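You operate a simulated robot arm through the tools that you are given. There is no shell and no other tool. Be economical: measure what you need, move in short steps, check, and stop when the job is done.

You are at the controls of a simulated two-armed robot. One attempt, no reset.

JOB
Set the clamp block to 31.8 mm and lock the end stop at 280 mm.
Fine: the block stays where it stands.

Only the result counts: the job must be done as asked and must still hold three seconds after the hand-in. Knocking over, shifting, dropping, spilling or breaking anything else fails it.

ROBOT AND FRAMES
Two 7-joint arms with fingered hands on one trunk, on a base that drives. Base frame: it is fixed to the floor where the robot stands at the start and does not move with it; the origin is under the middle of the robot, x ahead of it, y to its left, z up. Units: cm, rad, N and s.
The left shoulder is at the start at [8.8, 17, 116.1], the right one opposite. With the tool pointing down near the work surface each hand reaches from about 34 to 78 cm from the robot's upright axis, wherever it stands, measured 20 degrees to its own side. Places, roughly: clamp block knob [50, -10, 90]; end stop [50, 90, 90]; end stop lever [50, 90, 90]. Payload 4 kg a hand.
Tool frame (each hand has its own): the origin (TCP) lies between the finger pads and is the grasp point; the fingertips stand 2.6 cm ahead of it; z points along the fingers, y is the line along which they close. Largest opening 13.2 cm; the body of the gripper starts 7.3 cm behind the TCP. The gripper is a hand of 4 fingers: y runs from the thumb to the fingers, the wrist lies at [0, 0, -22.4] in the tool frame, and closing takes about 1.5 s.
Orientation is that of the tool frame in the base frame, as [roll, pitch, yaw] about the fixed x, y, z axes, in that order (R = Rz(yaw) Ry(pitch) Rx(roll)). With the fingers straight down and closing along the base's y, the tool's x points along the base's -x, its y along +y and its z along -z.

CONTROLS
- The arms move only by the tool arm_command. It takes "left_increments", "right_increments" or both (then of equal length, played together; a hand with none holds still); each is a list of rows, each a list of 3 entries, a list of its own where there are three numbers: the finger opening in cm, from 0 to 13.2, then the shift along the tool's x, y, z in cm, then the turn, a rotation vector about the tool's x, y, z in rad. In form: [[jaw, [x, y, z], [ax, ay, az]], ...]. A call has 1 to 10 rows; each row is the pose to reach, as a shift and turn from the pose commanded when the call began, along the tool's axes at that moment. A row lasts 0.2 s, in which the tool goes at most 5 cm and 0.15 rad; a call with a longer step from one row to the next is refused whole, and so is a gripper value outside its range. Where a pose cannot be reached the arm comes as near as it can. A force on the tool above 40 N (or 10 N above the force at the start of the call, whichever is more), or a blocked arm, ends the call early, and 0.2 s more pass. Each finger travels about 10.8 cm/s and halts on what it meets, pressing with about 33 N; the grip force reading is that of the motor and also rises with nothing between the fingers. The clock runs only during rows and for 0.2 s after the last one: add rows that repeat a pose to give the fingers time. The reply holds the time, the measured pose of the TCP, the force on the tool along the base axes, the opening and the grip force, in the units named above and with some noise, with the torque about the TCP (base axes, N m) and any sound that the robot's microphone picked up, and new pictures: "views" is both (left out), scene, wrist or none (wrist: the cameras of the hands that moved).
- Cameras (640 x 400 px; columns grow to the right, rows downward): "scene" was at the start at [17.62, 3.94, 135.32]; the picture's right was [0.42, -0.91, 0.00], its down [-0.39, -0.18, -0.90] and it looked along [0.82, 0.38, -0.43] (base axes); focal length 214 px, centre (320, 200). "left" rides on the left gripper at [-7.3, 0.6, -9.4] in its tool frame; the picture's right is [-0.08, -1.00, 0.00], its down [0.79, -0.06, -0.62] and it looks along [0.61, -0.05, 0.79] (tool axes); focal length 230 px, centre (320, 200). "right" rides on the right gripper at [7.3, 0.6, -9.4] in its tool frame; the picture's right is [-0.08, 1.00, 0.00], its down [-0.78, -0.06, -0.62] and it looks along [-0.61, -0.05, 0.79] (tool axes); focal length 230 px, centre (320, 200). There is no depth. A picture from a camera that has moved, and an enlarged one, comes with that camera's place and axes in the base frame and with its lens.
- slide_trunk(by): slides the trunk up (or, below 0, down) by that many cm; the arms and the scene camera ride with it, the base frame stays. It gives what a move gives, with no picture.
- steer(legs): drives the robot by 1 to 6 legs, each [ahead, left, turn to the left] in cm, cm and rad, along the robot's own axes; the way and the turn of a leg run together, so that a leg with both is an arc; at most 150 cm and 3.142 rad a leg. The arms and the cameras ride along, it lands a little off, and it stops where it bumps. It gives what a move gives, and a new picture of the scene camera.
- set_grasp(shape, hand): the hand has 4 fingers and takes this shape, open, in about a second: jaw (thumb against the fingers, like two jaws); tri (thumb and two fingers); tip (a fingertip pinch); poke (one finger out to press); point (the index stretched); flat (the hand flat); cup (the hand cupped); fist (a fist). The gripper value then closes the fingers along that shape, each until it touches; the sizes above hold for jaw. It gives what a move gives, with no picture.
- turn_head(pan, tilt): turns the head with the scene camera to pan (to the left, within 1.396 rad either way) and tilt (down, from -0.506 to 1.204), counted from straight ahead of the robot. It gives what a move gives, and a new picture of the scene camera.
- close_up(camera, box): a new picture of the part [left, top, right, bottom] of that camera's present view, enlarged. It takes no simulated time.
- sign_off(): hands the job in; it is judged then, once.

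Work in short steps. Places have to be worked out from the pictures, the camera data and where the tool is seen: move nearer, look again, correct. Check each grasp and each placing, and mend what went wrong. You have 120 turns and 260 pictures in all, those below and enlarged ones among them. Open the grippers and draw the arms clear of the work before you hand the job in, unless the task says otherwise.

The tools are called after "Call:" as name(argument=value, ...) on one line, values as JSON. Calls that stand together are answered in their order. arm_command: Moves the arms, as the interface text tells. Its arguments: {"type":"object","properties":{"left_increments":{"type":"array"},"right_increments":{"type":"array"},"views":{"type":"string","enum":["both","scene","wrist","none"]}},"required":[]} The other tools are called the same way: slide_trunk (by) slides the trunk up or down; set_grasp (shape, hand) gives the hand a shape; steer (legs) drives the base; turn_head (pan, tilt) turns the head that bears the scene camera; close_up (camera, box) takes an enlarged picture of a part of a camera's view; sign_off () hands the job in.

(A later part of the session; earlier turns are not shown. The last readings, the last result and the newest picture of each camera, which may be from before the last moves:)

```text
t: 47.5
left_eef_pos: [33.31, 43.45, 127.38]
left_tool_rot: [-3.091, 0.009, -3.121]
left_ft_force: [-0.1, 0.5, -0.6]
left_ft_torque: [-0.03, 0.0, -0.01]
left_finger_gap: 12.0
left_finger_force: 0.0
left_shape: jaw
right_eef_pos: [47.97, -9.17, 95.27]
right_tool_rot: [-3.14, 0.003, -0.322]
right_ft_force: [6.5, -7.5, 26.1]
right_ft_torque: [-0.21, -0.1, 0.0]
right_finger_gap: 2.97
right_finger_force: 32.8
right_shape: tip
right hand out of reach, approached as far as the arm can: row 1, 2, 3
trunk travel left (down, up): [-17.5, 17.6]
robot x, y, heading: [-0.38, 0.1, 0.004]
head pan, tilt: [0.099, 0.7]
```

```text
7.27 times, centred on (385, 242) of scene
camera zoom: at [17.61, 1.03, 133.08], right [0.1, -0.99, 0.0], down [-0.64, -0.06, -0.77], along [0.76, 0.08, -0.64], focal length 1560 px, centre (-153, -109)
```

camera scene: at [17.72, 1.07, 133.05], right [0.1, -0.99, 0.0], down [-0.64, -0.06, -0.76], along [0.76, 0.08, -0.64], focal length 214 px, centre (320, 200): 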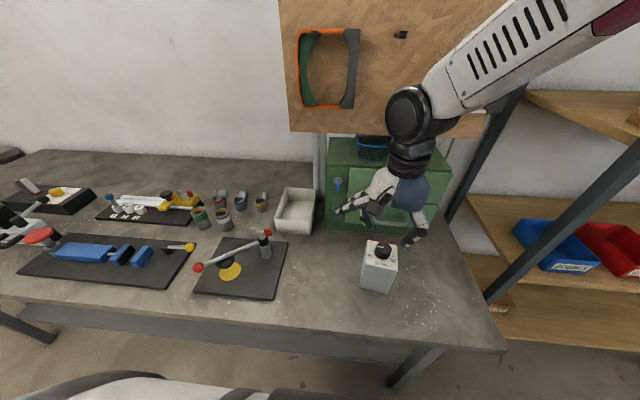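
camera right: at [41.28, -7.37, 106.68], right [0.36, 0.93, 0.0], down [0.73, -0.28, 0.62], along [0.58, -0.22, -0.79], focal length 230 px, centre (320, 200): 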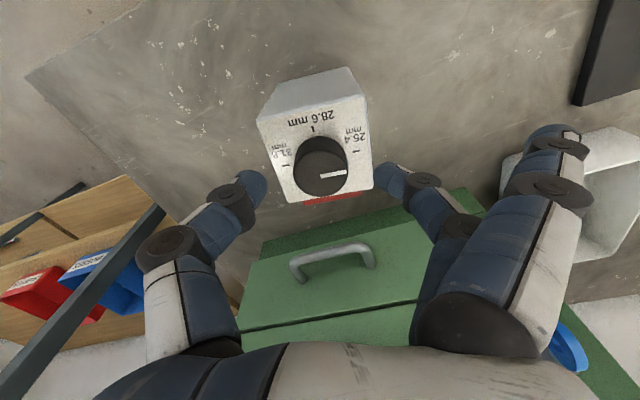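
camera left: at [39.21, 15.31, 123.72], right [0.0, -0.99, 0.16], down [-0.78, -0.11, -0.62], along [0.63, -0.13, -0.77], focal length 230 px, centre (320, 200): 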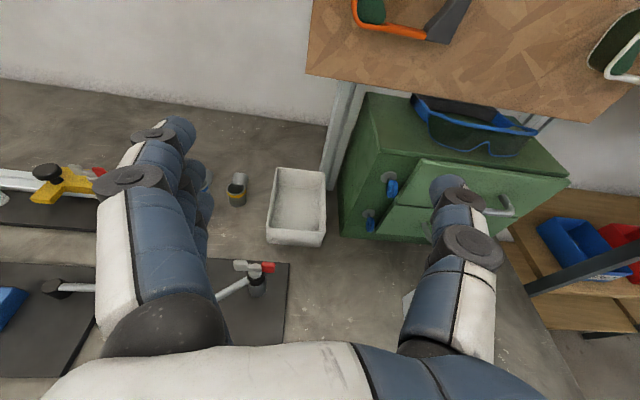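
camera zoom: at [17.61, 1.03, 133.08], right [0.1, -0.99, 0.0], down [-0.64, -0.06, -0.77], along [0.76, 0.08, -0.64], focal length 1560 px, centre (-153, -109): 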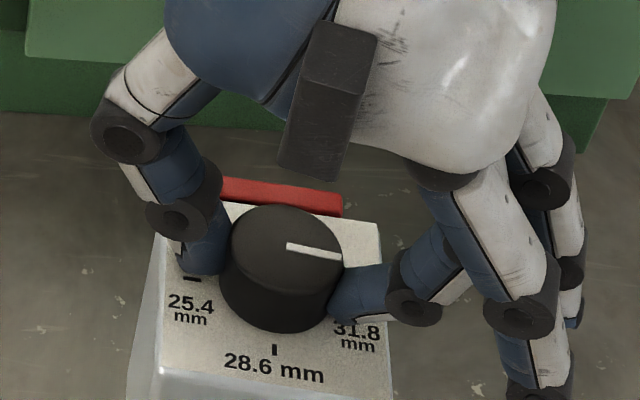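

The wrist limit is reached, dragging the block slightly. Release, lift and unwind the wrist.

Call:
arm_command(right_increments=[[3, [0, 0, -0.1], [0, 0, 0]], [5, [0, 0, -0.2], [0, 0, 0]], [6.5, [0, 0, -0.2], [0, 0, 0]], [6.5, [0, 0, -1.5], [0, 0, 0]], [6.5, [0, 0, -4], [0, 0, 0.15]], [6.5, [0, 0, -7], [0, 0, 0.3]], [6.5, [0, 0, -7], [0, 0, 0.45]], [6.5, [0, 0, -7], [0, 0, 0.6]], [6.5, [0, 0, -7], [0, 0, 0.75]], [6.5, [0, 0, -7], [0, 0, 0.9]]], views="none")

Call:
arm_command(right_increments=[[6.5, [0, 0, 0], [0, 0, 0.15]], [6.5, [0, 0, 0], [0, 0, 0.3]], [6.5, [0, 0, 0], [0, 0, 0.45]], [6.5, [0, 0, 0], [0, 0, 0.6]], [6.5, [0, 0, 0], [0, 0, 0.75]], [6.5, [0, 0, 0], [0, 0, 0.9]], [6.5, [0, 0, 0], [0, 0, 1.05]], [6.5, [0, 0, 0], [0, 0, 1.2]], [6.5, [0, 0, 0], [0, 0, 1.35]], [6.5, [0, 0, 0], [0, 0, 1.5]]], views="none")

Call:
close_up(camera="right", box=[220, 50, 420, 220])

Call:
close_up(camera="scene", box=[340, 190, 430, 300])

```text
t: 49.7
left_eef_pos: [33.31, 43.47, 127.34]
left_tool_rot: [-3.09, 0.011, -3.121]
left_ft_force: [-0.9, 0.4, 0.3]
left_ft_torque: [0.0, 0.0, 0.01]
left_finger_gap: 12.0
left_finger_force: 0.1
left_shape: jaw
right_eef_pos: [47.96, -9.14, 102.15]
right_tool_rot: [3.14, 0.0, -1.194]
right_ft_force: [-0.9, 1.6, 0.0]
right_ft_torque: [0.0, 0.06, 0.02]
right_finger_gap: 6.43
right_finger_force: 0.1
right_shape: tip
right hand out of reach, approached as far as the arm can: row 4
trunk travel left (down, up): [-17.5, 17.6]
robot x, y, heading: [0.19, 0.36, -0.004]
head pan, tilt: [0.099, 0.7]
```

```text
t: 51.9
left_eef_pos: [33.39, 43.49, 127.33]
left_tool_rot: [-3.092, 0.009, -3.119]
left_ft_force: [0.0, -0.4, 0.1]
left_ft_torque: [0.07, 0.01, -0.03]
left_finger_gap: 11.99
left_finger_force: 0.1
left_shape: jaw
right_eef_pos: [47.85, -9.02, 102.2]
right_tool_rot: [3.141, 0.002, -2.693]
right_ft_force: [-0.4, 0.5, 0.1]
right_ft_torque: [0.02, 0.02, 0.0]
right_finger_gap: 6.41
right_finger_force: 0.1
right_shape: tip
trunk travel left (down, up): [-17.5, 17.6]
robot x, y, heading: [-0.05, -0.03, 0.004]
head pan, tilt: [0.099, 0.7]
```

```text
2.35 times, centred on (320, 135) of right
camera zoom: at [41.01, -11.8, 111.5], right [-0.36, 0.93, 0.0], down [0.73, 0.28, 0.62], along [0.58, 0.22, -0.79], focal length 541 px, centre (320, 353)
```

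zoom: 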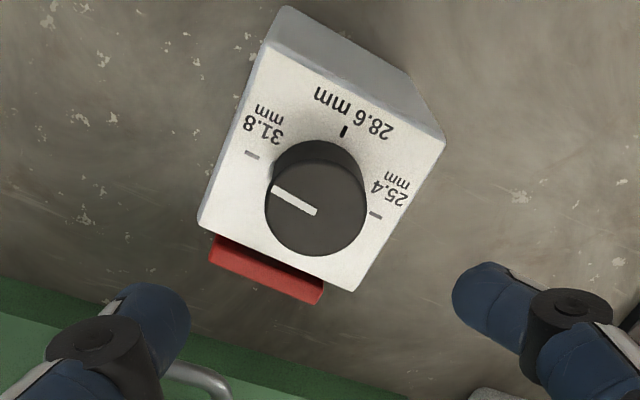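

```text
3.64 times, centred on (385, 245) of scene
camera zoom: at [17.72, 1.08, 133.05], right [0.1, -0.99, 0.0], down [-0.64, -0.06, -0.77], along [0.76, 0.08, -0.64], focal length 780 px, centre (84, 36)
```

zoom: 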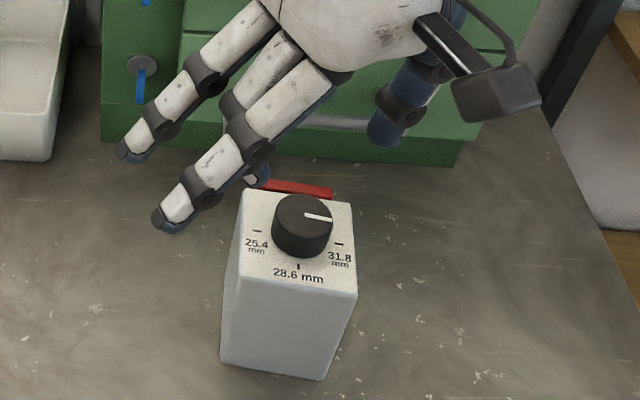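

Pointer computed ~4.5° short of 31.8. Regrasp the knob at this wrist angle (knob at tool offset [0.18,-0.12]) and finish.

Call:
arm_command(right_increments=[[6.2, [0.17, -0.12, 1.5], [0, 0, 0]], [6, [0.17, -0.12, 3.5], [0, 0, 0]], [6, [0.17, -0.12, 5.2], [0, 0, 0]], [6, [0.17, -0.12, 6.6], [0, 0, 0]], [5, [0.17, -0.12, 6.6], [0, 0, 0]], [4.3, [0.17, -0.12, 6.6], [0, 0, 0]], [4.3, [0.17, -0.12, 6.6], [0, 0, 0]]], views="none")

Call:
close_up(camera="right", box=[220, 80, 440, 240])

```text
t: 53.5
left_eef_pos: [33.37, 43.57, 127.26]
left_tool_rot: [-3.089, 0.009, -3.12]
left_ft_force: [-0.5, -0.3, 0.0]
left_ft_torque: [-0.01, 0.01, -0.01]
left_finger_gap: 12.02
left_finger_force: 0.1
left_shape: jaw
right_eef_pos: [47.76, -9.34, 95.5]
right_tool_rot: [-3.141, -0.001, -2.692]
right_ft_force: [0.5, 0.1, -0.1]
right_ft_torque: [0.02, -0.03, 0.01]
right_finger_gap: 4.34
right_finger_force: 0.1
right_shape: tip
trunk travel left (down, up): [-17.5, 17.6]
robot x, y, heading: [-0.14, 0.17, 0.001]
head pan, tilt: [0.099, 0.7]
```

```text
2.50 times, centred on (330, 160) of right
camera zoom: at [40.89, -11.99, 104.86], right [-0.36, 0.93, 0.0], down [0.73, 0.29, 0.62], along [0.57, 0.22, -0.79], focal length 575 px, centre (295, 300)
```

zoom: 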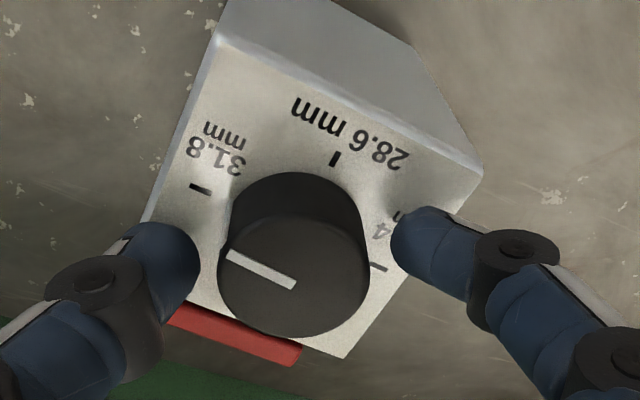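

Centred. Close, press and turn the last ~0.1 rad.

Call:
arm_command(right_increments=[[3.8, [0, 0, 0], [0, 0, 0]], [3.4, [0, 0, 0], [0, 0, 0]], [3.0, [0, 0, 0], [0, 0, 0]], [2.4, [0, 0, 0], [0, 0, 0]], [2.4, [0, 0, 0.2], [0, 0, 0]], [2.4, [0, 0, 0.35], [0, 0, 0]], [2.4, [0, 0, 0.35], [0, 0, -0.05]], [2.4, [0, 0, 0.35], [0, 0, -0.1]], [2.4, [0, 0, 0.35], [0, 0, -0.1]]], views="none")

Call:
close_up(camera="right", box=[220, 80, 440, 240])

Call:
close_up(camera="scene", box=[340, 190, 430, 300])

```text
t: 55.5
left_eef_pos: [33.23, 43.5, 127.35]
left_tool_rot: [-3.091, 0.009, -3.119]
left_ft_force: [0.5, 0.2, 1.1]
left_ft_torque: [-0.03, 0.01, -0.02]
left_finger_gap: 12.04
left_finger_force: 0.0
left_shape: jaw
right_eef_pos: [47.66, -9.32, 95.38]
right_tool_rot: [-3.138, 0.005, -2.59]
right_ft_force: [0.0, -3.2, 20.3]
right_ft_torque: [-0.12, -0.05, -0.12]
right_finger_gap: 2.74
right_finger_force: 33.3
right_shape: tip
trunk travel left (down, up): [-17.5, 17.6]
robot x, y, heading: [-0.5, 0.07, -0.002]
head pan, tilt: [0.099, 0.7]
```

```text
2.50 times, centred on (330, 160) of right
camera zoom: at [41.14, -12.71, 104.66], right [-0.46, 0.89, 0.0], down [0.7, 0.36, 0.62], along [0.55, 0.28, -0.79], focal length 575 px, centre (295, 300)
```

zoom: 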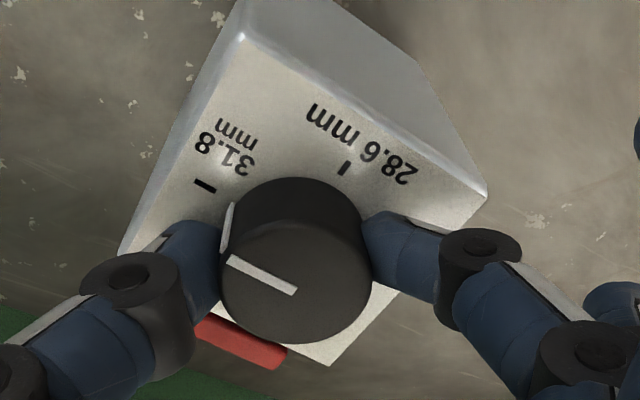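

```text
3.64 times, centred on (385, 245) of scene
camera zoom: at [17.58, 1.05, 133.08], right [0.1, -0.99, 0.0], down [-0.64, -0.06, -0.77], along [0.76, 0.08, -0.64], focal length 780 px, centre (84, 36)
```

zoom: 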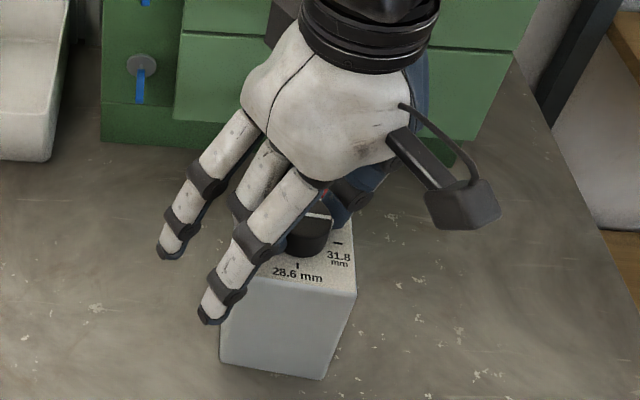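

Release, lift, and go to the reference viewing pose (yaw π) to evaluate knob and block pose.

Call:
arm_command(right_increments=[[3, [0, 0, -0.3], [0, 0, 0]], [5, [0, 0, -0.4], [0, 0, 0]], [6.5, [0, 0, -0.4], [0, 0, 0]], [6.5, [0, 0, -2], [0, 0, 0]], [6.5, [0, 0, -4], [0, 0, 0.15]], [6.5, [0, 0, -6], [0, 0, 0.3]], [6.5, [0, 0, -6], [0, 0, 0.45]], [6.5, [0, 0, -6], [0, 0, 0.55]], [6.5, [0, 0, -6], [0, 0, 0.55]]], views="none")

Call:
close_up(camera="right", box=[220, 50, 420, 220])

Call:
close_up(camera="scene", box=[340, 190, 430, 300])

```text
t: 57.5
left_eef_pos: [33.42, 43.49, 127.25]
left_tool_rot: [-3.09, 0.009, -3.12]
left_ft_force: [0.2, 0.0, 0.0]
left_ft_torque: [-0.04, 0.03, 0.0]
left_finger_gap: 12.02
left_finger_force: 0.1
left_shape: jaw
right_eef_pos: [47.8, -9.23, 101.3]
right_tool_rot: [-3.14, 0.0, 3.141]
right_ft_force: [-0.2, 0.1, 0.1]
right_ft_torque: [0.0, 0.0, 0.01]
right_finger_gap: 6.4
right_finger_force: 0.1
right_shape: tip
trunk travel left (down, up): [-17.5, 17.6]
robot x, y, heading: [0.11, 0.47, 0.001]
head pan, tilt: [0.099, 0.7]
```

```text
2.35 times, centred on (320, 135) of right
camera zoom: at [40.44, -8.76, 110.54], right [0.08, 1.0, 0.0], down [0.78, -0.06, 0.62], along [0.61, -0.05, -0.79], focal length 541 px, centre (320, 353)
```

zoom: 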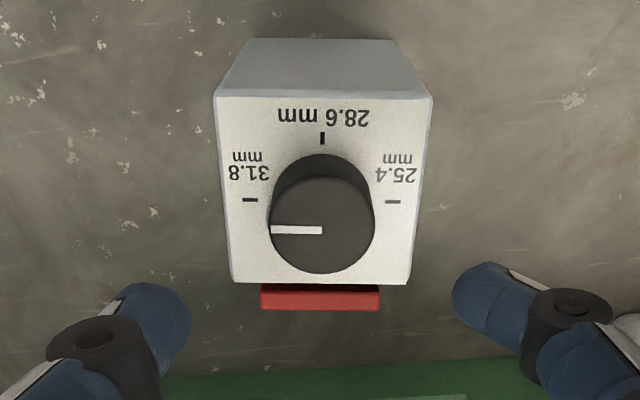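

```text
3.64 times, centred on (385, 245) of scene
camera zoom: at [17.74, 1.07, 133.04], right [0.1, -0.99, 0.0], down [-0.64, -0.06, -0.76], along [0.76, 0.08, -0.64], focal length 780 px, centre (84, 36)
```

zoom: 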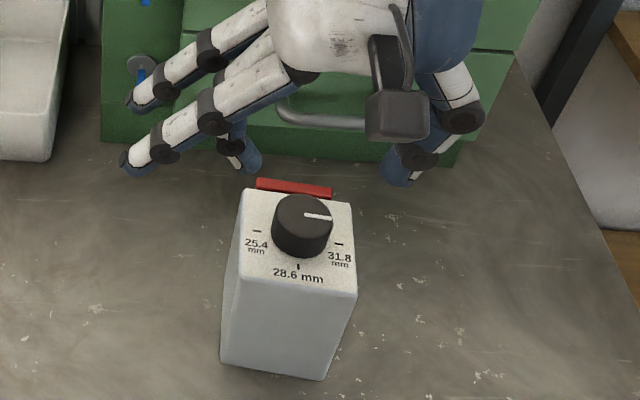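

Knob reads 31.8 exactly (aligned within ~0.5°). The block is off by about −0.55 cm needed in y and +5.5° in yaw versus the original. Switch to jaw, align to the block and lower around its body.

Call:
set_grasp(hand="right", shape="jaw")

Call:
arm_command(right_increments=[[12, [0, 0, 0], [0, 0, 0.05]], [11, [0, 0, 0], [0, 0, 0.096]], [10.5, [0, 0, 0], [0, 0, 0.096]], [10.5, [0, 0, 3], [0, 0, 0.096]], [10.5, [0, 0, 6], [0, 0, 0.096]], [10.5, [0, 0, 8.8], [0, 0, 0.096]], [10.5, [0, 0, 8.8], [0, 0, 0.096]]], views="wrist")

Call:
close_up(camera="scene", box=[340, 190, 430, 300])

```text
t: 58.4
left_eef_pos: [33.31, 43.58, 127.4]
left_tool_rot: [-3.088, 0.01, -3.121]
left_ft_force: [0.3, -0.1, 0.6]
left_ft_torque: [-0.02, 0.01, -0.06]
left_finger_gap: 12.02
left_finger_force: 0.0
left_shape: jaw
right_eef_pos: [47.79, -9.35, 101.19]
right_tool_rot: [3.141, 0.001, 3.14]
right_ft_force: [-0.1, 0.0, -0.1]
right_ft_torque: [-0.02, -0.02, 0.01]
right_finger_gap: 13.21
right_finger_force: 0.1
right_shape: jaw
trunk travel left (down, up): [-17.5, 17.6]
robot x, y, heading: [-0.07, -0.06, -0.001]
head pan, tilt: [0.099, 0.7]
```

```text
t: 60.0
left_eef_pos: [33.41, 43.53, 127.32]
left_tool_rot: [-3.092, 0.007, -3.122]
left_ft_force: [-0.7, -0.1, 0.1]
left_ft_torque: [-0.02, -0.02, 0.02]
left_finger_gap: 12.02
left_finger_force: 0.1
left_shape: jaw
right_eef_pos: [47.7, -9.37, 92.45]
right_tool_rot: [3.141, 0.002, 3.045]
right_ft_force: [0.3, 0.1, 0.0]
right_ft_torque: [0.03, 0.01, 0.02]
right_finger_gap: 10.5
right_finger_force: 0.1
right_shape: jaw
trunk travel left (down, up): [-17.5, 17.6]
robot x, y, heading: [-0.22, -0.01, 0.0]
head pan, tilt: [0.099, 0.7]
camera right: at [40.45, -8.12, 101.72], right [0.17, 0.99, 0.0], down [0.78, -0.14, 0.62], along [0.61, -0.11, -0.79], focal length 230 px, centre (320, 200)
```

right: 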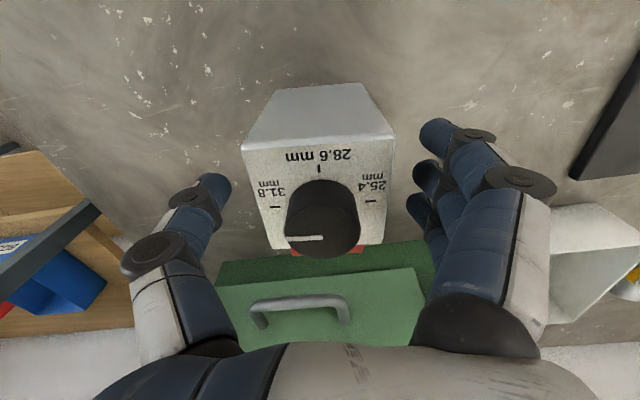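

```text
3.64 times, centred on (385, 245) of scene
camera zoom: at [17.68, 1.06, 133.06], right [0.1, -0.99, 0.0], down [-0.64, -0.06, -0.77], along [0.76, 0.08, -0.64], focal length 780 px, centre (84, 36)
```

zoom: 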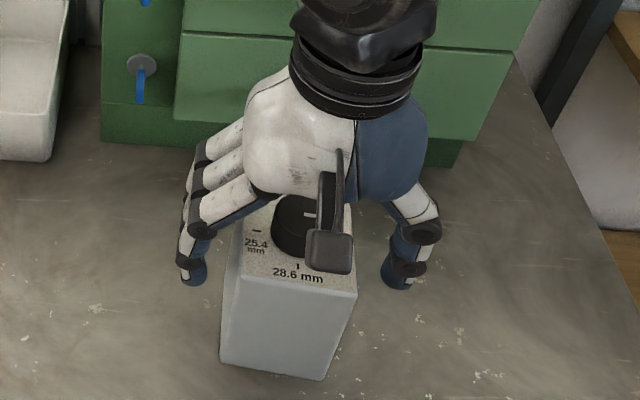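

Block is centred between fingers. Close onto the body.

Call:
arm_command(right_increments=[[9, [0, 0, 0], [0, 0, 0]], [8, [0, 0, 0], [0, 0, 0]], [7.4, [0, 0, 0], [0, 0, 0]], [7, [0, 0, 0], [0, 0, 0]], [6.6, [0, 0, 0], [0, 0, 0]], [6.2, [0, 0, 0], [0, 0, 0]], [6.2, [0, 0, 0], [0, 0, 0]]], views="wrist")

Call:
close_up(camera="scene", box=[340, 190, 430, 300])

```text
t: 61.6
left_eef_pos: [33.42, 43.52, 127.35]
left_tool_rot: [-3.089, 0.009, -3.12]
left_ft_force: [0.1, 0.6, -0.6]
left_ft_torque: [-0.05, 0.01, 0.0]
left_finger_gap: 12.0
left_finger_force: 0.0
left_shape: jaw
right_eef_pos: [47.71, -9.49, 92.51]
right_tool_rot: [3.141, 0.0, 3.043]
right_ft_force: [0.3, 0.0, -1.4]
right_ft_torque: [0.03, 0.0, 0.0]
right_finger_gap: 6.38
right_finger_force: 33.1
right_shape: jaw
trunk travel left (down, up): [-17.5, 17.6]
robot x, y, heading: [-0.18, 0.22, -0.001]
head pan, tilt: [0.099, 0.7]
camera right: at [40.49, -8.11, 101.72], right [0.17, 0.99, 0.0], down [0.78, -0.14, 0.62], along [0.61, -0.11, -0.79], focal length 230 px, centre (320, 200)
```

right: 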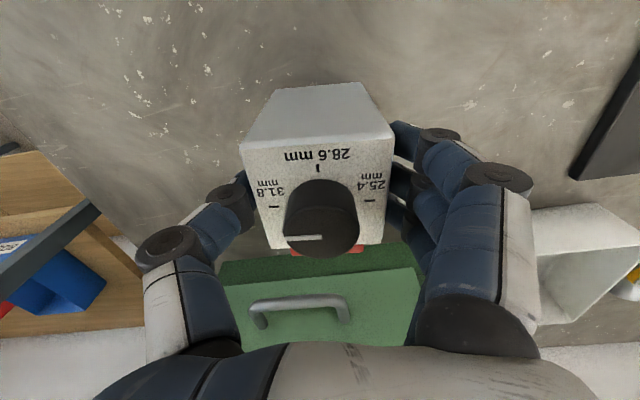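

```text
3.64 times, centred on (385, 245) of scene
camera zoom: at [17.73, 1.07, 133.04], right [0.1, -0.99, 0.0], down [-0.64, -0.06, -0.76], along [0.76, 0.08, -0.64], focal length 780 px, centre (84, 36)
```

zoom: 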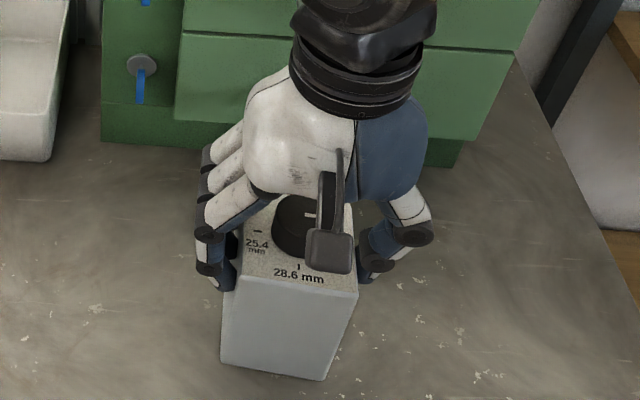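

Gripped on the body. Slide by −0.42 cm in y and turn +5.5° back to the original pose, then open and lift for a check.

Call:
arm_command(right_increments=[[6.2, [0, -0.2, 0], [0, 0, -0.05]], [6.2, [-0.04, -0.42, 0], [0, 0, -0.096]], [6.2, [-0.04, -0.42, 0], [0, 0, -0.096]], [7.5, [-0.04, -0.42, 0], [0, 0, -0.096]], [9.5, [-0.04, -0.42, 0], [0, 0, -0.096]], [10.5, [-0.04, -0.42, 0], [0, 0, -0.096]], [10.5, [-0.04, -0.42, -3], [0, 0, -0.096]], [10.5, [-0.04, -0.42, -6], [0, 0, -0.096]], [10.5, [-0.04, -0.42, -8.8], [0, 0, -0.096]], [10.5, [-0.04, -0.42, -8.8], [0, 0, -0.096]]], views="none")

Call:
close_up(camera="right", box=[220, 50, 420, 220])

Call:
turn_head(pan=-0.201, tilt=0.901)

```text
t: 63.8
left_eef_pos: [33.46, 43.5, 127.28]
left_tool_rot: [-3.088, 0.008, -3.121]
left_ft_force: [0.8, -0.2, -0.3]
left_ft_torque: [-0.02, 0.01, -0.01]
left_finger_gap: 12.0
left_finger_force: 0.1
left_shape: jaw
right_eef_pos: [47.72, -9.76, 101.29]
right_tool_rot: [-3.14, 0.0, 3.142]
right_ft_force: [-0.3, -0.1, 0.8]
right_ft_torque: [0.01, -0.04, 0.02]
right_finger_gap: 10.46
right_finger_force: 0.1
right_shape: jaw
trunk travel left (down, up): [-17.5, 17.6]
robot x, y, heading: [0.08, 0.09, 0.001]
head pan, tilt: [0.099, 0.7]
```

```text
2.35 times, centred on (320, 135) of right
camera zoom: at [40.48, -9.16, 110.6], right [0.08, 1.0, 0.0], down [0.79, -0.06, 0.62], along [0.61, -0.05, -0.79], focal length 541 px, centre (320, 353)
```

zoom: 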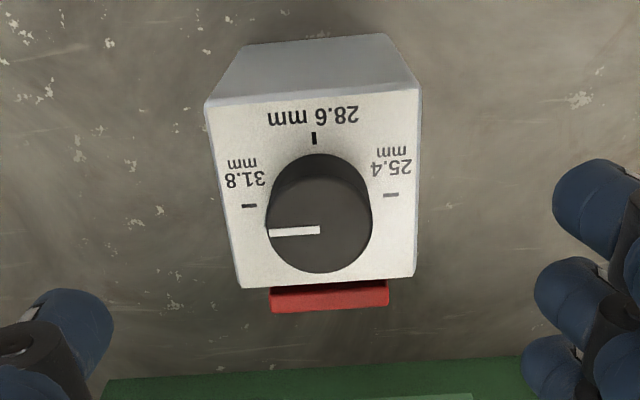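

```text
t: 64.6
left_eef_pos: [33.33, 43.55, 127.31]
left_tool_rot: [-3.087, 0.009, -3.12]
left_ft_force: [-0.3, -0.4, 0.1]
left_ft_torque: [-0.03, 0.0, 0.03]
left_finger_gap: 11.99
left_finger_force: 0.0
left_shape: jaw
right_eef_pos: [47.8, -9.76, 101.35]
right_tool_rot: [-3.141, -0.001, -3.141]
right_ft_force: [-0.5, -0.3, 0.5]
right_ft_torque: [0.02, -0.01, -0.01]
right_finger_gap: 10.5
right_finger_force: 0.1
right_shape: jaw
trunk travel left (down, up): [-17.5, 17.6]
robot x, y, heading: [0.35, 0.01, -0.001]
head pan, tilt: [-0.201, 0.901]
camera scene: at [16.68, -1.27, 131.43], right [-0.2, -0.98, 0.0], down [-0.77, 0.16, -0.62], along [0.61, -0.12, -0.78], focal length 214 px, centre (320, 200)
```

scene: 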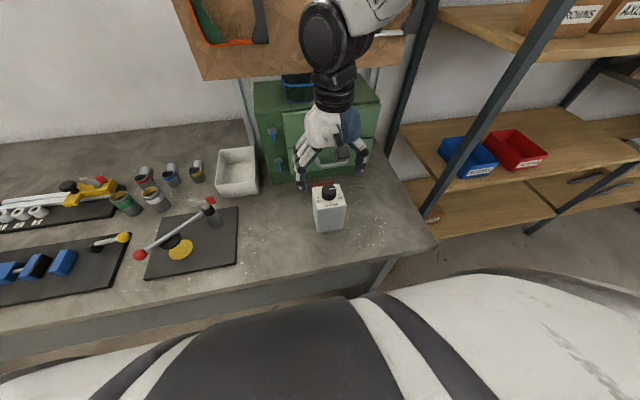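

The block is back within about 1 mm / 1–2° of its original pose with the knob at 31.8. Raise the right hand and drive left to the end stop.

Call:
arm_command(right_increments=[[10.5, [0, 0, -5], [0, 0, 0]], [10.5, [0, 0, -10], [0, 0, 0]], [10.5, [3, 0, -15], [0, 0, 0]], [10.5, [6, 0, -19], [0, 0, 0]], [10.5, [8, 0, -20], [0, 0, 0]]], views="none")

Call:
steer(legs=[[-4, 50, 0]])

Call:
turn_head(pan=0.45, tilt=0.7)

```text
refused: row 3 steps farther than a row can; nothing moved
```

```text
t: 67.6
left_eef_pos: [29.57, 93.73, 127.33]
left_tool_rot: [-3.089, 0.009, -3.123]
left_ft_force: [-0.8, 0.6, 0.7]
left_ft_torque: [-0.02, -0.02, 0.0]
left_finger_gap: 12.02
left_finger_force: 0.1
left_shape: jaw
right_eef_pos: [43.88, 40.45, 101.31]
right_tool_rot: [3.141, -0.001, 3.14]
right_ft_force: [0.2, 0.2, -0.3]
right_ft_torque: [0.01, -0.01, -0.01]
right_finger_gap: 10.49
right_finger_force: 0.0
right_shape: jaw
trunk travel left (down, up): [-17.5, 17.6]
robot x, y, heading: [-3.64, 50.53, 0.004]
head pan, tilt: [-0.201, 0.901]
camera scene: at [12.75, 48.96, 131.43], right [-0.2, -0.98, 0.0], down [-0.77, 0.16, -0.62], along [0.61, -0.13, -0.78], focal length 214 px, centre (320, 200)
```

scene: 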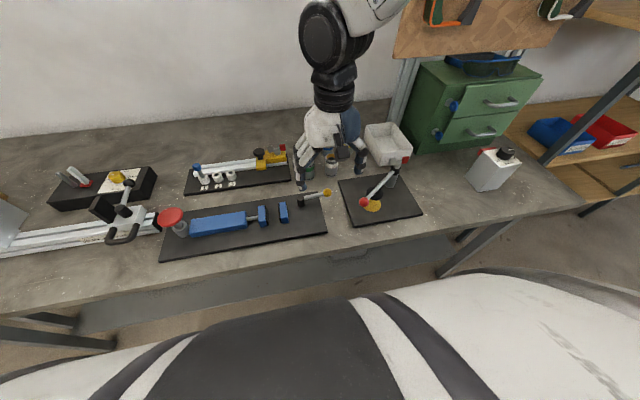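

```text
t: 68.6
left_eef_pos: [29.5, 93.77, 127.24]
left_tool_rot: [-3.086, 0.009, -3.122]
left_ft_force: [-0.1, 0.4, -0.5]
left_ft_torque: [0.01, -0.02, -0.02]
left_finger_gap: 12.03
left_finger_force: 0.1
left_shape: jaw
right_eef_pos: [43.78, 40.4, 101.34]
right_tool_rot: [3.141, 0.0, 3.141]
right_ft_force: [-0.5, -0.9, -0.8]
right_ft_torque: [0.01, 0.04, -0.03]
right_finger_gap: 10.45
right_finger_force: 0.1
right_shape: jaw
trunk travel left (down, up): [-17.5, 17.6]
robot x, y, heading: [-3.7, 50.25, -0.002]
head pan, tilt: [0.45, 0.7]
camera scene: at [13.38, 52.23, 132.51], right [0.22, -0.98, 0.0], down [-0.68, -0.15, -0.72], along [0.7, 0.16, -0.69], focal length 214 px, centre (320, 200)
```

scene: 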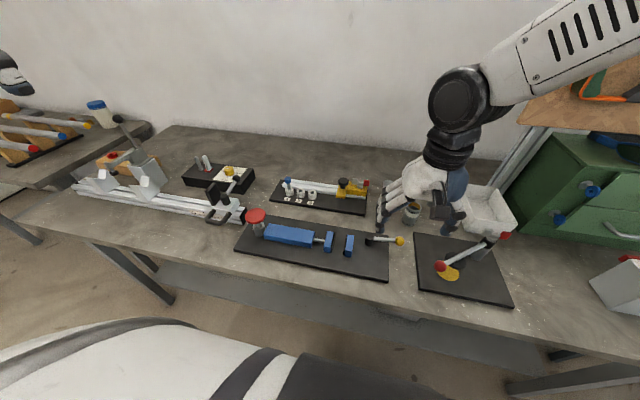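

The raise was refused, so the drive ran with the hand at z≈101; forces stayed ~0. Raise the right hand now and check that the bench items are undisturbed.

Call:
arm_command(right_increments=[[10.5, [0, 0, -4.5], [0, 0, 0]], [10.5, [0, 0, -9], [0, 0, 0]], [10.5, [2, 0, -13], [0, 0, 0]], [10.5, [4, 0, -17], [0, 0, 0]], [10.5, [6, 0, -20], [0, 0, 0]]], views="scene")

Call:
close_up(camera="scene", box=[230, 150, 550, 320])

Call:
close_up(camera="scene", box=[40, 120, 290, 270])

```text
t: 69.8
left_eef_pos: [29.44, 93.63, 127.3]
left_tool_rot: [-3.088, 0.01, -3.124]
left_ft_force: [-0.9, -0.8, -0.8]
left_ft_torque: [0.0, -0.02, -0.02]
left_finger_gap: 12.01
left_finger_force: 0.0
left_shape: jaw
right_eef_pos: [37.75, 40.33, 121.29]
right_tool_rot: [-3.14, 0.001, 3.14]
right_ft_force: [0.1, -0.4, 0.0]
right_ft_torque: [0.01, 0.0, 0.01]
right_finger_gap: 10.5
right_finger_force: 0.1
right_shape: jaw
trunk travel left (down, up): [-17.5, 17.6]
robot x, y, heading: [-3.98, 50.46, -0.005]
head pan, tilt: [0.45, 0.7]
camera scene: at [13.32, 52.2, 132.55], right [0.22, -0.98, 0.0], down [-0.67, -0.15, -0.72], along [0.71, 0.16, -0.69], focal length 214 px, centre (320, 200)
```

scene: 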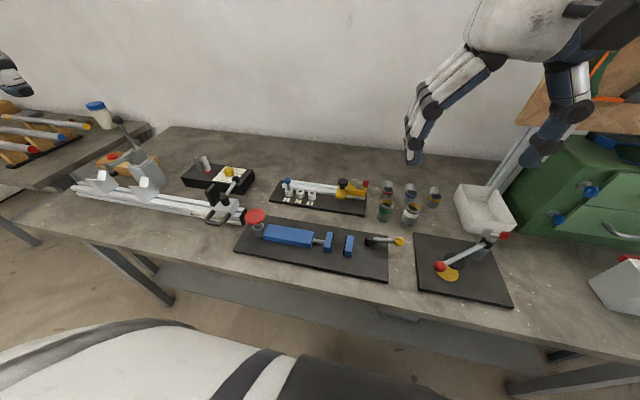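

```text
2.00 times, centred on (390, 235) of scene
camera zoom: at [13.32, 52.2, 132.55], right [0.22, -0.98, 0.0], down [-0.67, -0.15, -0.72], along [0.71, 0.16, -0.69], focal length 429 px, centre (180, 130)
```

zoom: 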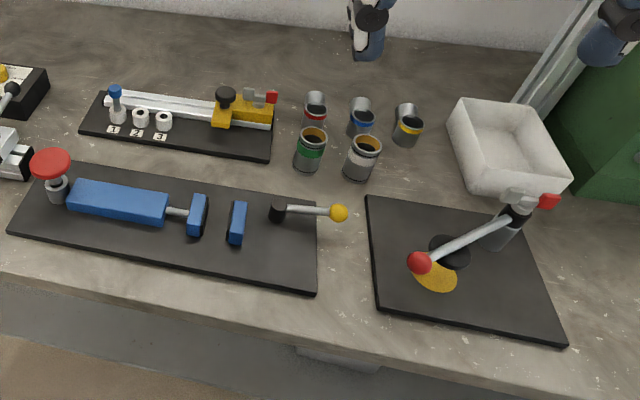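

```text
2.56 times, centred on (165, 195) of scene
camera zoom: at [13.32, 52.2, 132.55], right [0.22, -0.98, 0.0], down [-0.67, -0.15, -0.72], along [0.71, 0.16, -0.69], focal length 549 px, centre (717, 213)
```

zoom: 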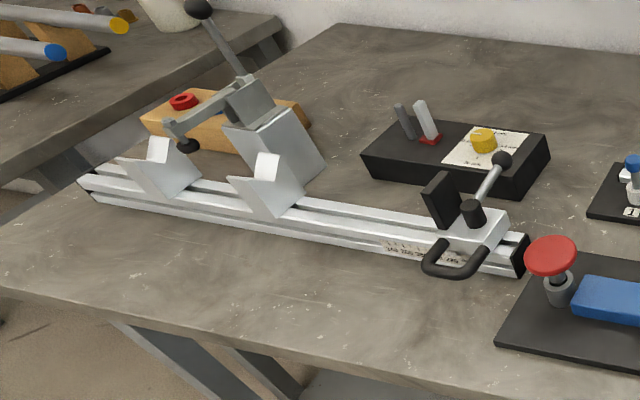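

Nothing disturbed. The end stop is a carriage with black D handle, scale and a ball lever near [51,90]. Drive 20 cm further left and look closely.

Call:
steer(legs=[[0, 21, 0]])

Call:
turn_head(pan=0.45, tilt=0.8)

Call:
close_up(camera="scene", box=[160, 110, 420, 290])

```text
t: 71.5
left_eef_pos: [29.53, 114.71, 127.28]
left_tool_rot: [-3.085, 0.01, -3.122]
left_ft_force: [-0.4, 0.3, 0.0]
left_ft_torque: [-0.02, 0.02, 0.02]
left_finger_gap: 12.02
left_finger_force: 0.1
left_shape: jaw
right_eef_pos: [37.89, 61.52, 121.3]
right_tool_rot: [-3.142, 0.001, 3.138]
right_ft_force: [-0.2, 0.4, 0.9]
right_ft_torque: [-0.06, 0.01, 0.02]
right_finger_gap: 10.5
right_finger_force: 0.1
right_shape: jaw
trunk travel left (down, up): [-17.5, 17.6]
robot x, y, heading: [-3.82, 71.48, -0.001]
head pan, tilt: [0.45, 0.7]
camera scene: at [13.44, 73.28, 132.55], right [0.22, -0.98, 0.0], down [-0.67, -0.15, -0.73], along [0.71, 0.16, -0.69], focal length 214 px, centre (320, 200)
```

scene: 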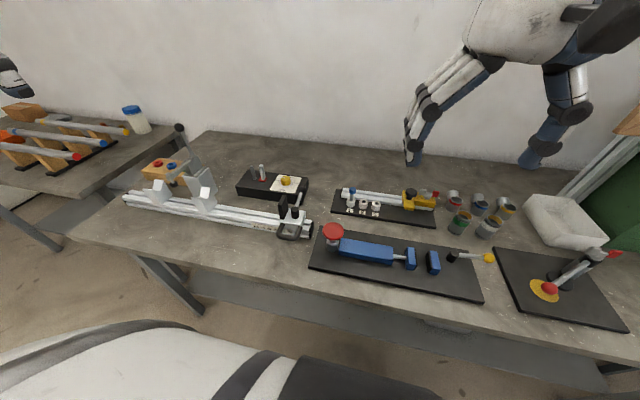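

```text
t: 72.1
left_eef_pos: [29.46, 114.73, 127.12]
left_tool_rot: [-3.085, 0.009, -3.122]
left_ft_force: [-0.3, 0.6, -0.6]
left_ft_torque: [0.01, 0.01, -0.04]
left_finger_gap: 12.0
left_finger_force: 0.1
left_shape: jaw
right_eef_pos: [37.86, 61.25, 121.26]
right_tool_rot: [-3.141, 0.001, 3.141]
right_ft_force: [-0.5, 0.6, -0.8]
right_ft_torque: [0.0, -0.02, 0.02]
right_finger_gap: 10.47
right_finger_force: 0.1
right_shape: jaw
trunk travel left (down, up): [-17.5, 17.6]
robot x, y, heading: [-3.97, 71.25, -0.004]
head pan, tilt: [0.45, 0.799]
camera scene: at [13.43, 73.21, 132.54], right [0.22, -0.98, 0.0], down [-0.67, -0.15, -0.73], along [0.71, 0.16, -0.69], focal length 214 px, centre (320, 200)
```

scene: 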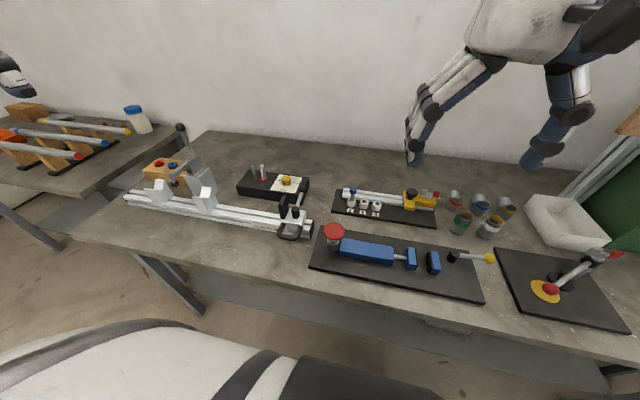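

```text
2.22 times, centred on (290, 200) of scene
camera zoom: at [13.43, 73.21, 132.54], right [0.22, -0.98, 0.0], down [-0.67, -0.15, -0.73], along [0.71, 0.16, -0.69], focal length 477 px, centre (387, 200)
```

zoom: 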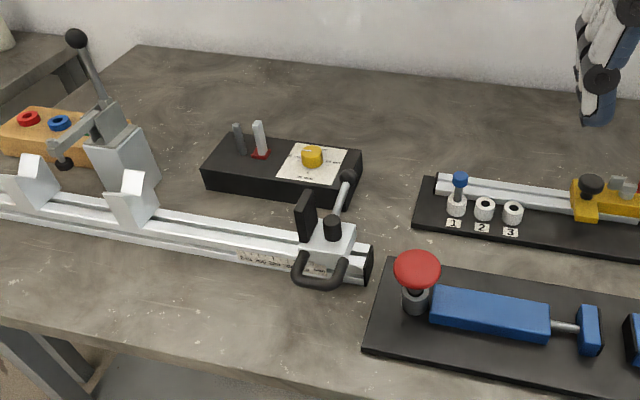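

Zoom in on the carriage and its scale.

Call:
close_up(camera="scene", box=[245, 175, 325, 245])

Call:
close_up(camera="scene", box=[265, 205, 305, 240])

```text
5.71 times, centred on (285, 210) of scene
camera zoom: at [13.43, 73.21, 132.54], right [0.22, -0.98, 0.0], down [-0.67, -0.15, -0.73], along [0.71, 0.16, -0.69], focal length 1226 px, centre (520, 143)
```

zoom: 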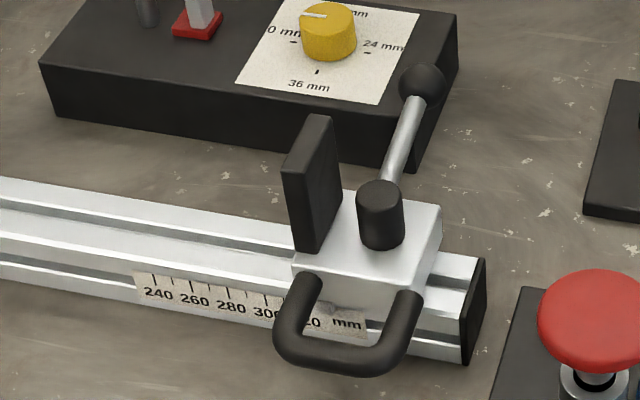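

```text
11.43 times, centred on (285, 222) of scene
camera zoom: at [13.43, 73.21, 132.54], right [0.22, -0.98, 0.0], down [-0.67, -0.15, -0.73], along [0.71, 0.16, -0.69], focal length 2451 px, centre (720, -57)
```

zoom: 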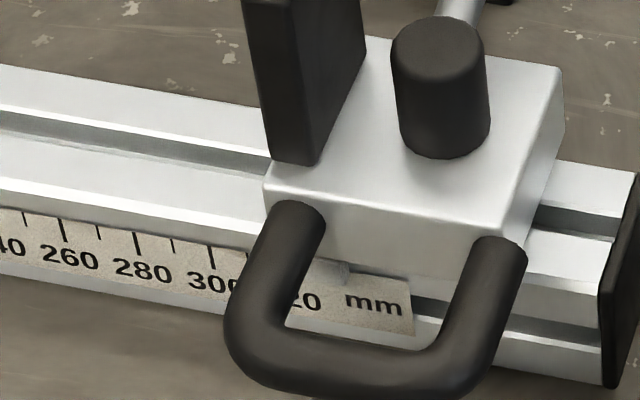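

The scale shows 240–320 mm, growing to the right; the carriage sits near 330. I'll bring the right wrist camera (on the robot side of the hand) over for a close look at the index and lever.

Call:
arm_command(right_increments=[[10.5, [0, 4, 1], [0, 0, 0]], [10.5, [0, 8, 2.5], [0, 0, 0]], [10.5, [-0.5, 12, 4.5], [0, 0, 0]], [10.5, [-1, 16, 6.5], [0, 0, 0]], [10.5, [-1.5, 20, 8.5], [0, 0, 0]], [10.5, [-2, 24, 10.5], [0, 0, 0]], [10.5, [-2, 27, 12.5], [0, 0, 0]], [10.5, [-2, 27, 12.5], [0, 0, 0]]], views="both")

```text
t: 74.1
left_eef_pos: [29.4, 114.85, 127.26]
left_tool_rot: [-3.082, 0.009, -3.119]
left_ft_force: [0.6, 0.0, -0.8]
left_ft_torque: [0.0, 0.01, 0.01]
left_finger_gap: 12.02
left_finger_force: 0.1
left_shape: jaw
right_eef_pos: [42.36, 86.94, 112.62]
right_tool_rot: [3.053, 0.008, 3.083]
right_ft_force: [0.1, 0.2, 0.0]
right_ft_torque: [0.04, -0.01, 0.01]
right_finger_gap: 10.46
right_finger_force: 0.0
right_shape: jaw
trunk travel left (down, up): [-17.5, 17.6]
robot x, y, heading: [-4.18, 71.53, -0.003]
head pan, tilt: [0.45, 0.799]
stopped in row 8 (right hand): the arm was blocked; the commanded pose is now the measured one
camera scene: at [13.4, 73.24, 132.53], right [0.23, -0.97, 0.0], down [-0.67, -0.16, -0.72], along [0.7, 0.17, -0.69], focal length 214 px, centre (320, 200)
camera right: at [34.85, 87.0, 121.97], right [0.13, 0.99, 0.09], down [0.77, -0.16, 0.61], along [0.62, -0.01, -0.78], focal length 230 px, centre (320, 200)
```

scene: 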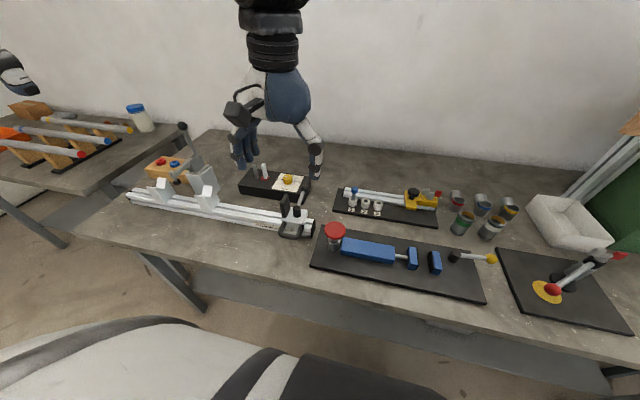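
right: 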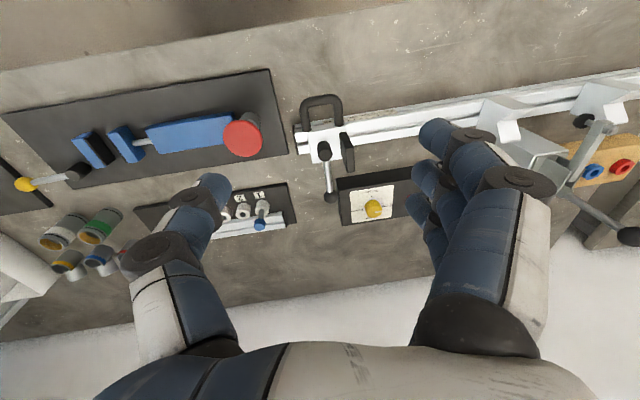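

Call:
close_up(camera="right", box=[285, 85, 385, 210])

Call:
close_up(camera="right", box=[295, 88, 365, 140])

```text
3.20 times, centred on (335, 148) of right
camera zoom: at [34.85, 87.0, 121.97], right [0.13, 0.99, 0.09], down [0.77, -0.16, 0.61], along [0.62, -0.01, -0.78], focal length 736 px, centre (272, 368)
```

zoom: 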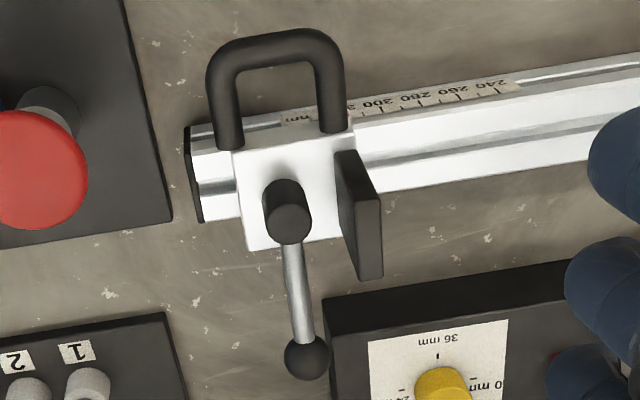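

```text
7.69 times, centred on (330, 114) of right
camera zoom: at [34.85, 87.0, 121.97], right [0.13, 0.99, 0.09], down [0.77, -0.16, 0.61], along [0.62, -0.01, -0.78], focal length 1770 px, centre (243, 862)
```

zoom: 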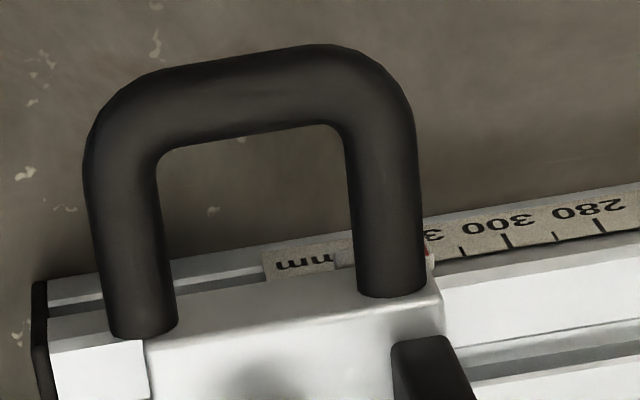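

A red index at the left edge of the carriage reads about 318 now. The right hand's near-side camera suits this job, so I'll shift the robot left ~35 cm: first withdraw the right hand a bit.

Call:
arm_command(right_increments=[[10.5, [0, -4, -1], [0, 0, 0]], [10.5, [0, -8, -3], [0, 0, 0]], [10.5, [0, -12, -5], [0, 0, 0]], [10.5, [0, -16, -6], [0, 0, 0]], [10.5, [0, -20, -6], [0, 0, 0]]], views="none")

```text
t: 75.3
left_eef_pos: [29.46, 114.61, 127.19]
left_tool_rot: [-3.085, 0.008, -3.12]
left_ft_force: [0.1, 0.1, 0.8]
left_ft_torque: [0.06, -0.03, -0.03]
left_finger_gap: 12.01
left_finger_force: 0.1
left_shape: jaw
right_eef_pos: [40.99, 66.55, 116.75]
right_tool_rot: [3.06, 0.006, 3.089]
right_ft_force: [-0.2, 0.1, -0.3]
right_ft_torque: [0.01, 0.0, 0.02]
right_finger_gap: 10.45
right_finger_force: 0.1
right_shape: jaw
trunk travel left (down, up): [-17.5, 17.6]
robot x, y, heading: [-3.99, 71.44, -0.001]
head pan, tilt: [0.45, 0.799]
```

Call:
arm_command(right_increments=[[10.5, [0, -2, 0], [0.08, 0, -0.05]], [10.5, [0, -4, 0], [0.08, 0, -0.05]], [10.5, [0, -4, 0], [0.08, 0, -0.05]]], views="none")

Call:
steer(legs=[[0, 35, 0]])

Call:
turn_head(pan=-0.3, tilt=0.8)

```text
t: 76.1
left_eef_pos: [29.51, 114.74, 127.24]
left_tool_rot: [-3.082, 0.009, -3.12]
left_ft_force: [-0.1, 0.5, 0.4]
left_ft_torque: [-0.01, 0.02, 0.02]
left_finger_gap: 12.01
left_finger_force: 0.1
left_shape: jaw
right_eef_pos: [40.71, 62.82, 116.45]
right_tool_rot: [-3.141, 0.01, 3.138]
right_ft_force: [-0.4, 0.5, -0.6]
right_ft_torque: [-0.01, 0.0, 0.02]
right_finger_gap: 10.49
right_finger_force: 0.1
right_shape: jaw
trunk travel left (down, up): [-17.5, 17.6]
robot x, y, heading: [-4.42, 71.28, -0.004]
head pan, tilt: [0.45, 0.799]
```

```text
t: 78.4
left_eef_pos: [29.59, 149.65, 127.1]
left_tool_rot: [-3.083, 0.009, -3.122]
left_ft_force: [-0.6, 1.0, 0.3]
left_ft_torque: [0.03, 0.0, -0.03]
left_finger_gap: 12.01
left_finger_force: 0.0
left_shape: jaw
right_eef_pos: [40.8, 97.5, 116.45]
right_tool_rot: [3.141, 0.008, 3.137]
right_ft_force: [0.0, 1.4, 0.2]
right_ft_torque: [0.01, -0.02, 0.01]
right_finger_gap: 10.47
right_finger_force: 0.1
right_shape: jaw
trunk travel left (down, up): [-17.5, 17.6]
robot x, y, heading: [-4.14, 106.03, -0.001]
head pan, tilt: [0.45, 0.799]
camera scene: at [13.45, 108.16, 132.46], right [0.22, -0.98, 0.0], down [-0.68, -0.15, -0.72], along [0.7, 0.16, -0.7], focal length 214 px, centre (320, 200)
```

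scene: 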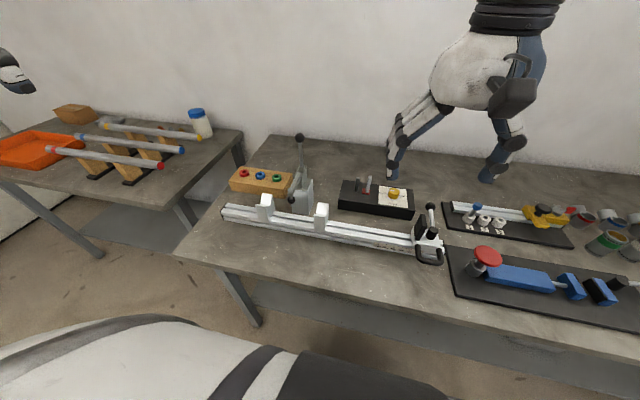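

```text
t: 79.5
left_eef_pos: [29.71, 149.68, 127.3]
left_tool_rot: [-3.083, 0.01, -3.123]
left_ft_force: [-0.3, 0.2, 0.5]
left_ft_torque: [-0.01, 0.01, 0.01]
left_finger_gap: 12.03
left_finger_force: 0.1
left_shape: jaw
right_eef_pos: [40.8, 97.45, 116.48]
right_tool_rot: [3.139, 0.008, 3.138]
right_ft_force: [0.4, -0.1, 0.7]
right_ft_torque: [0.01, -0.01, 0.01]
right_finger_gap: 10.47
right_finger_force: 0.1
right_shape: jaw
trunk travel left (down, up): [-17.5, 17.6]
robot x, y, heading: [-4.03, 106.46, -0.001]
head pan, tilt: [-0.3, 0.799]
camera scene: at [13.15, 103.88, 132.22], right [-0.3, -0.95, 0.0], down [-0.68, 0.21, -0.7], along [0.67, -0.21, -0.72], focal length 214 px, centre (320, 200)
```

scene: 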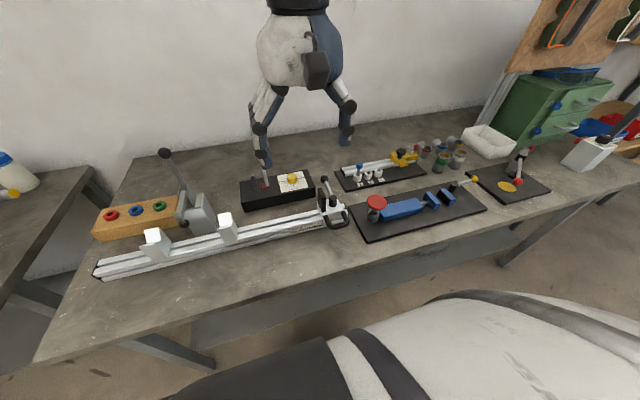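

Good viewpoint. Zoom on the carriage with scene and right cameras.

Call:
close_up(camera="scene", box=[300, 170, 360, 235])

Call:
close_up(camera="right", box=[180, 60, 340, 230])

```text
6.15 times, centred on (330, 202) of scene
camera zoom: at [13.15, 103.88, 132.22], right [-0.3, -0.95, 0.0], down [-0.68, 0.21, -0.7], along [0.67, -0.21, -0.72], focal length 1320 px, centre (258, 185)
```

zoom: 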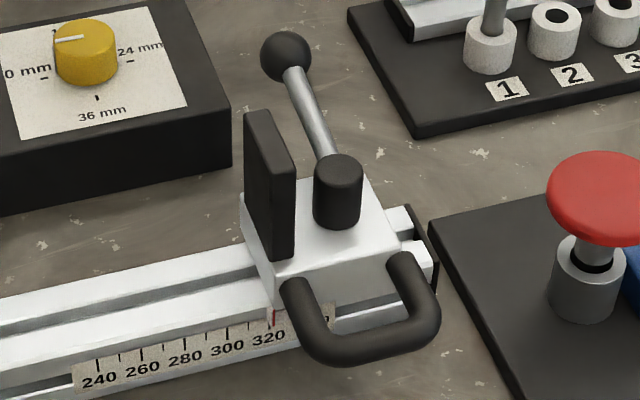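

```text
2.35 times, centred on (260, 145) of right
camera zoom: at [33.37, 98.1, 125.69], right [0.08, 1.0, 0.0], down [0.78, -0.06, 0.62], along [0.62, -0.05, -0.78], focal length 541 px, centre (461, 329)
```

zoom: 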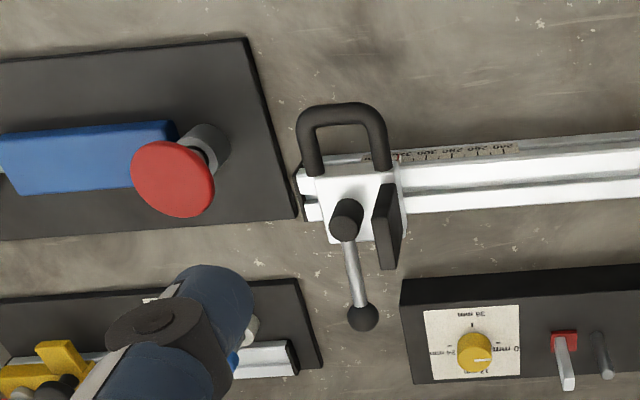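

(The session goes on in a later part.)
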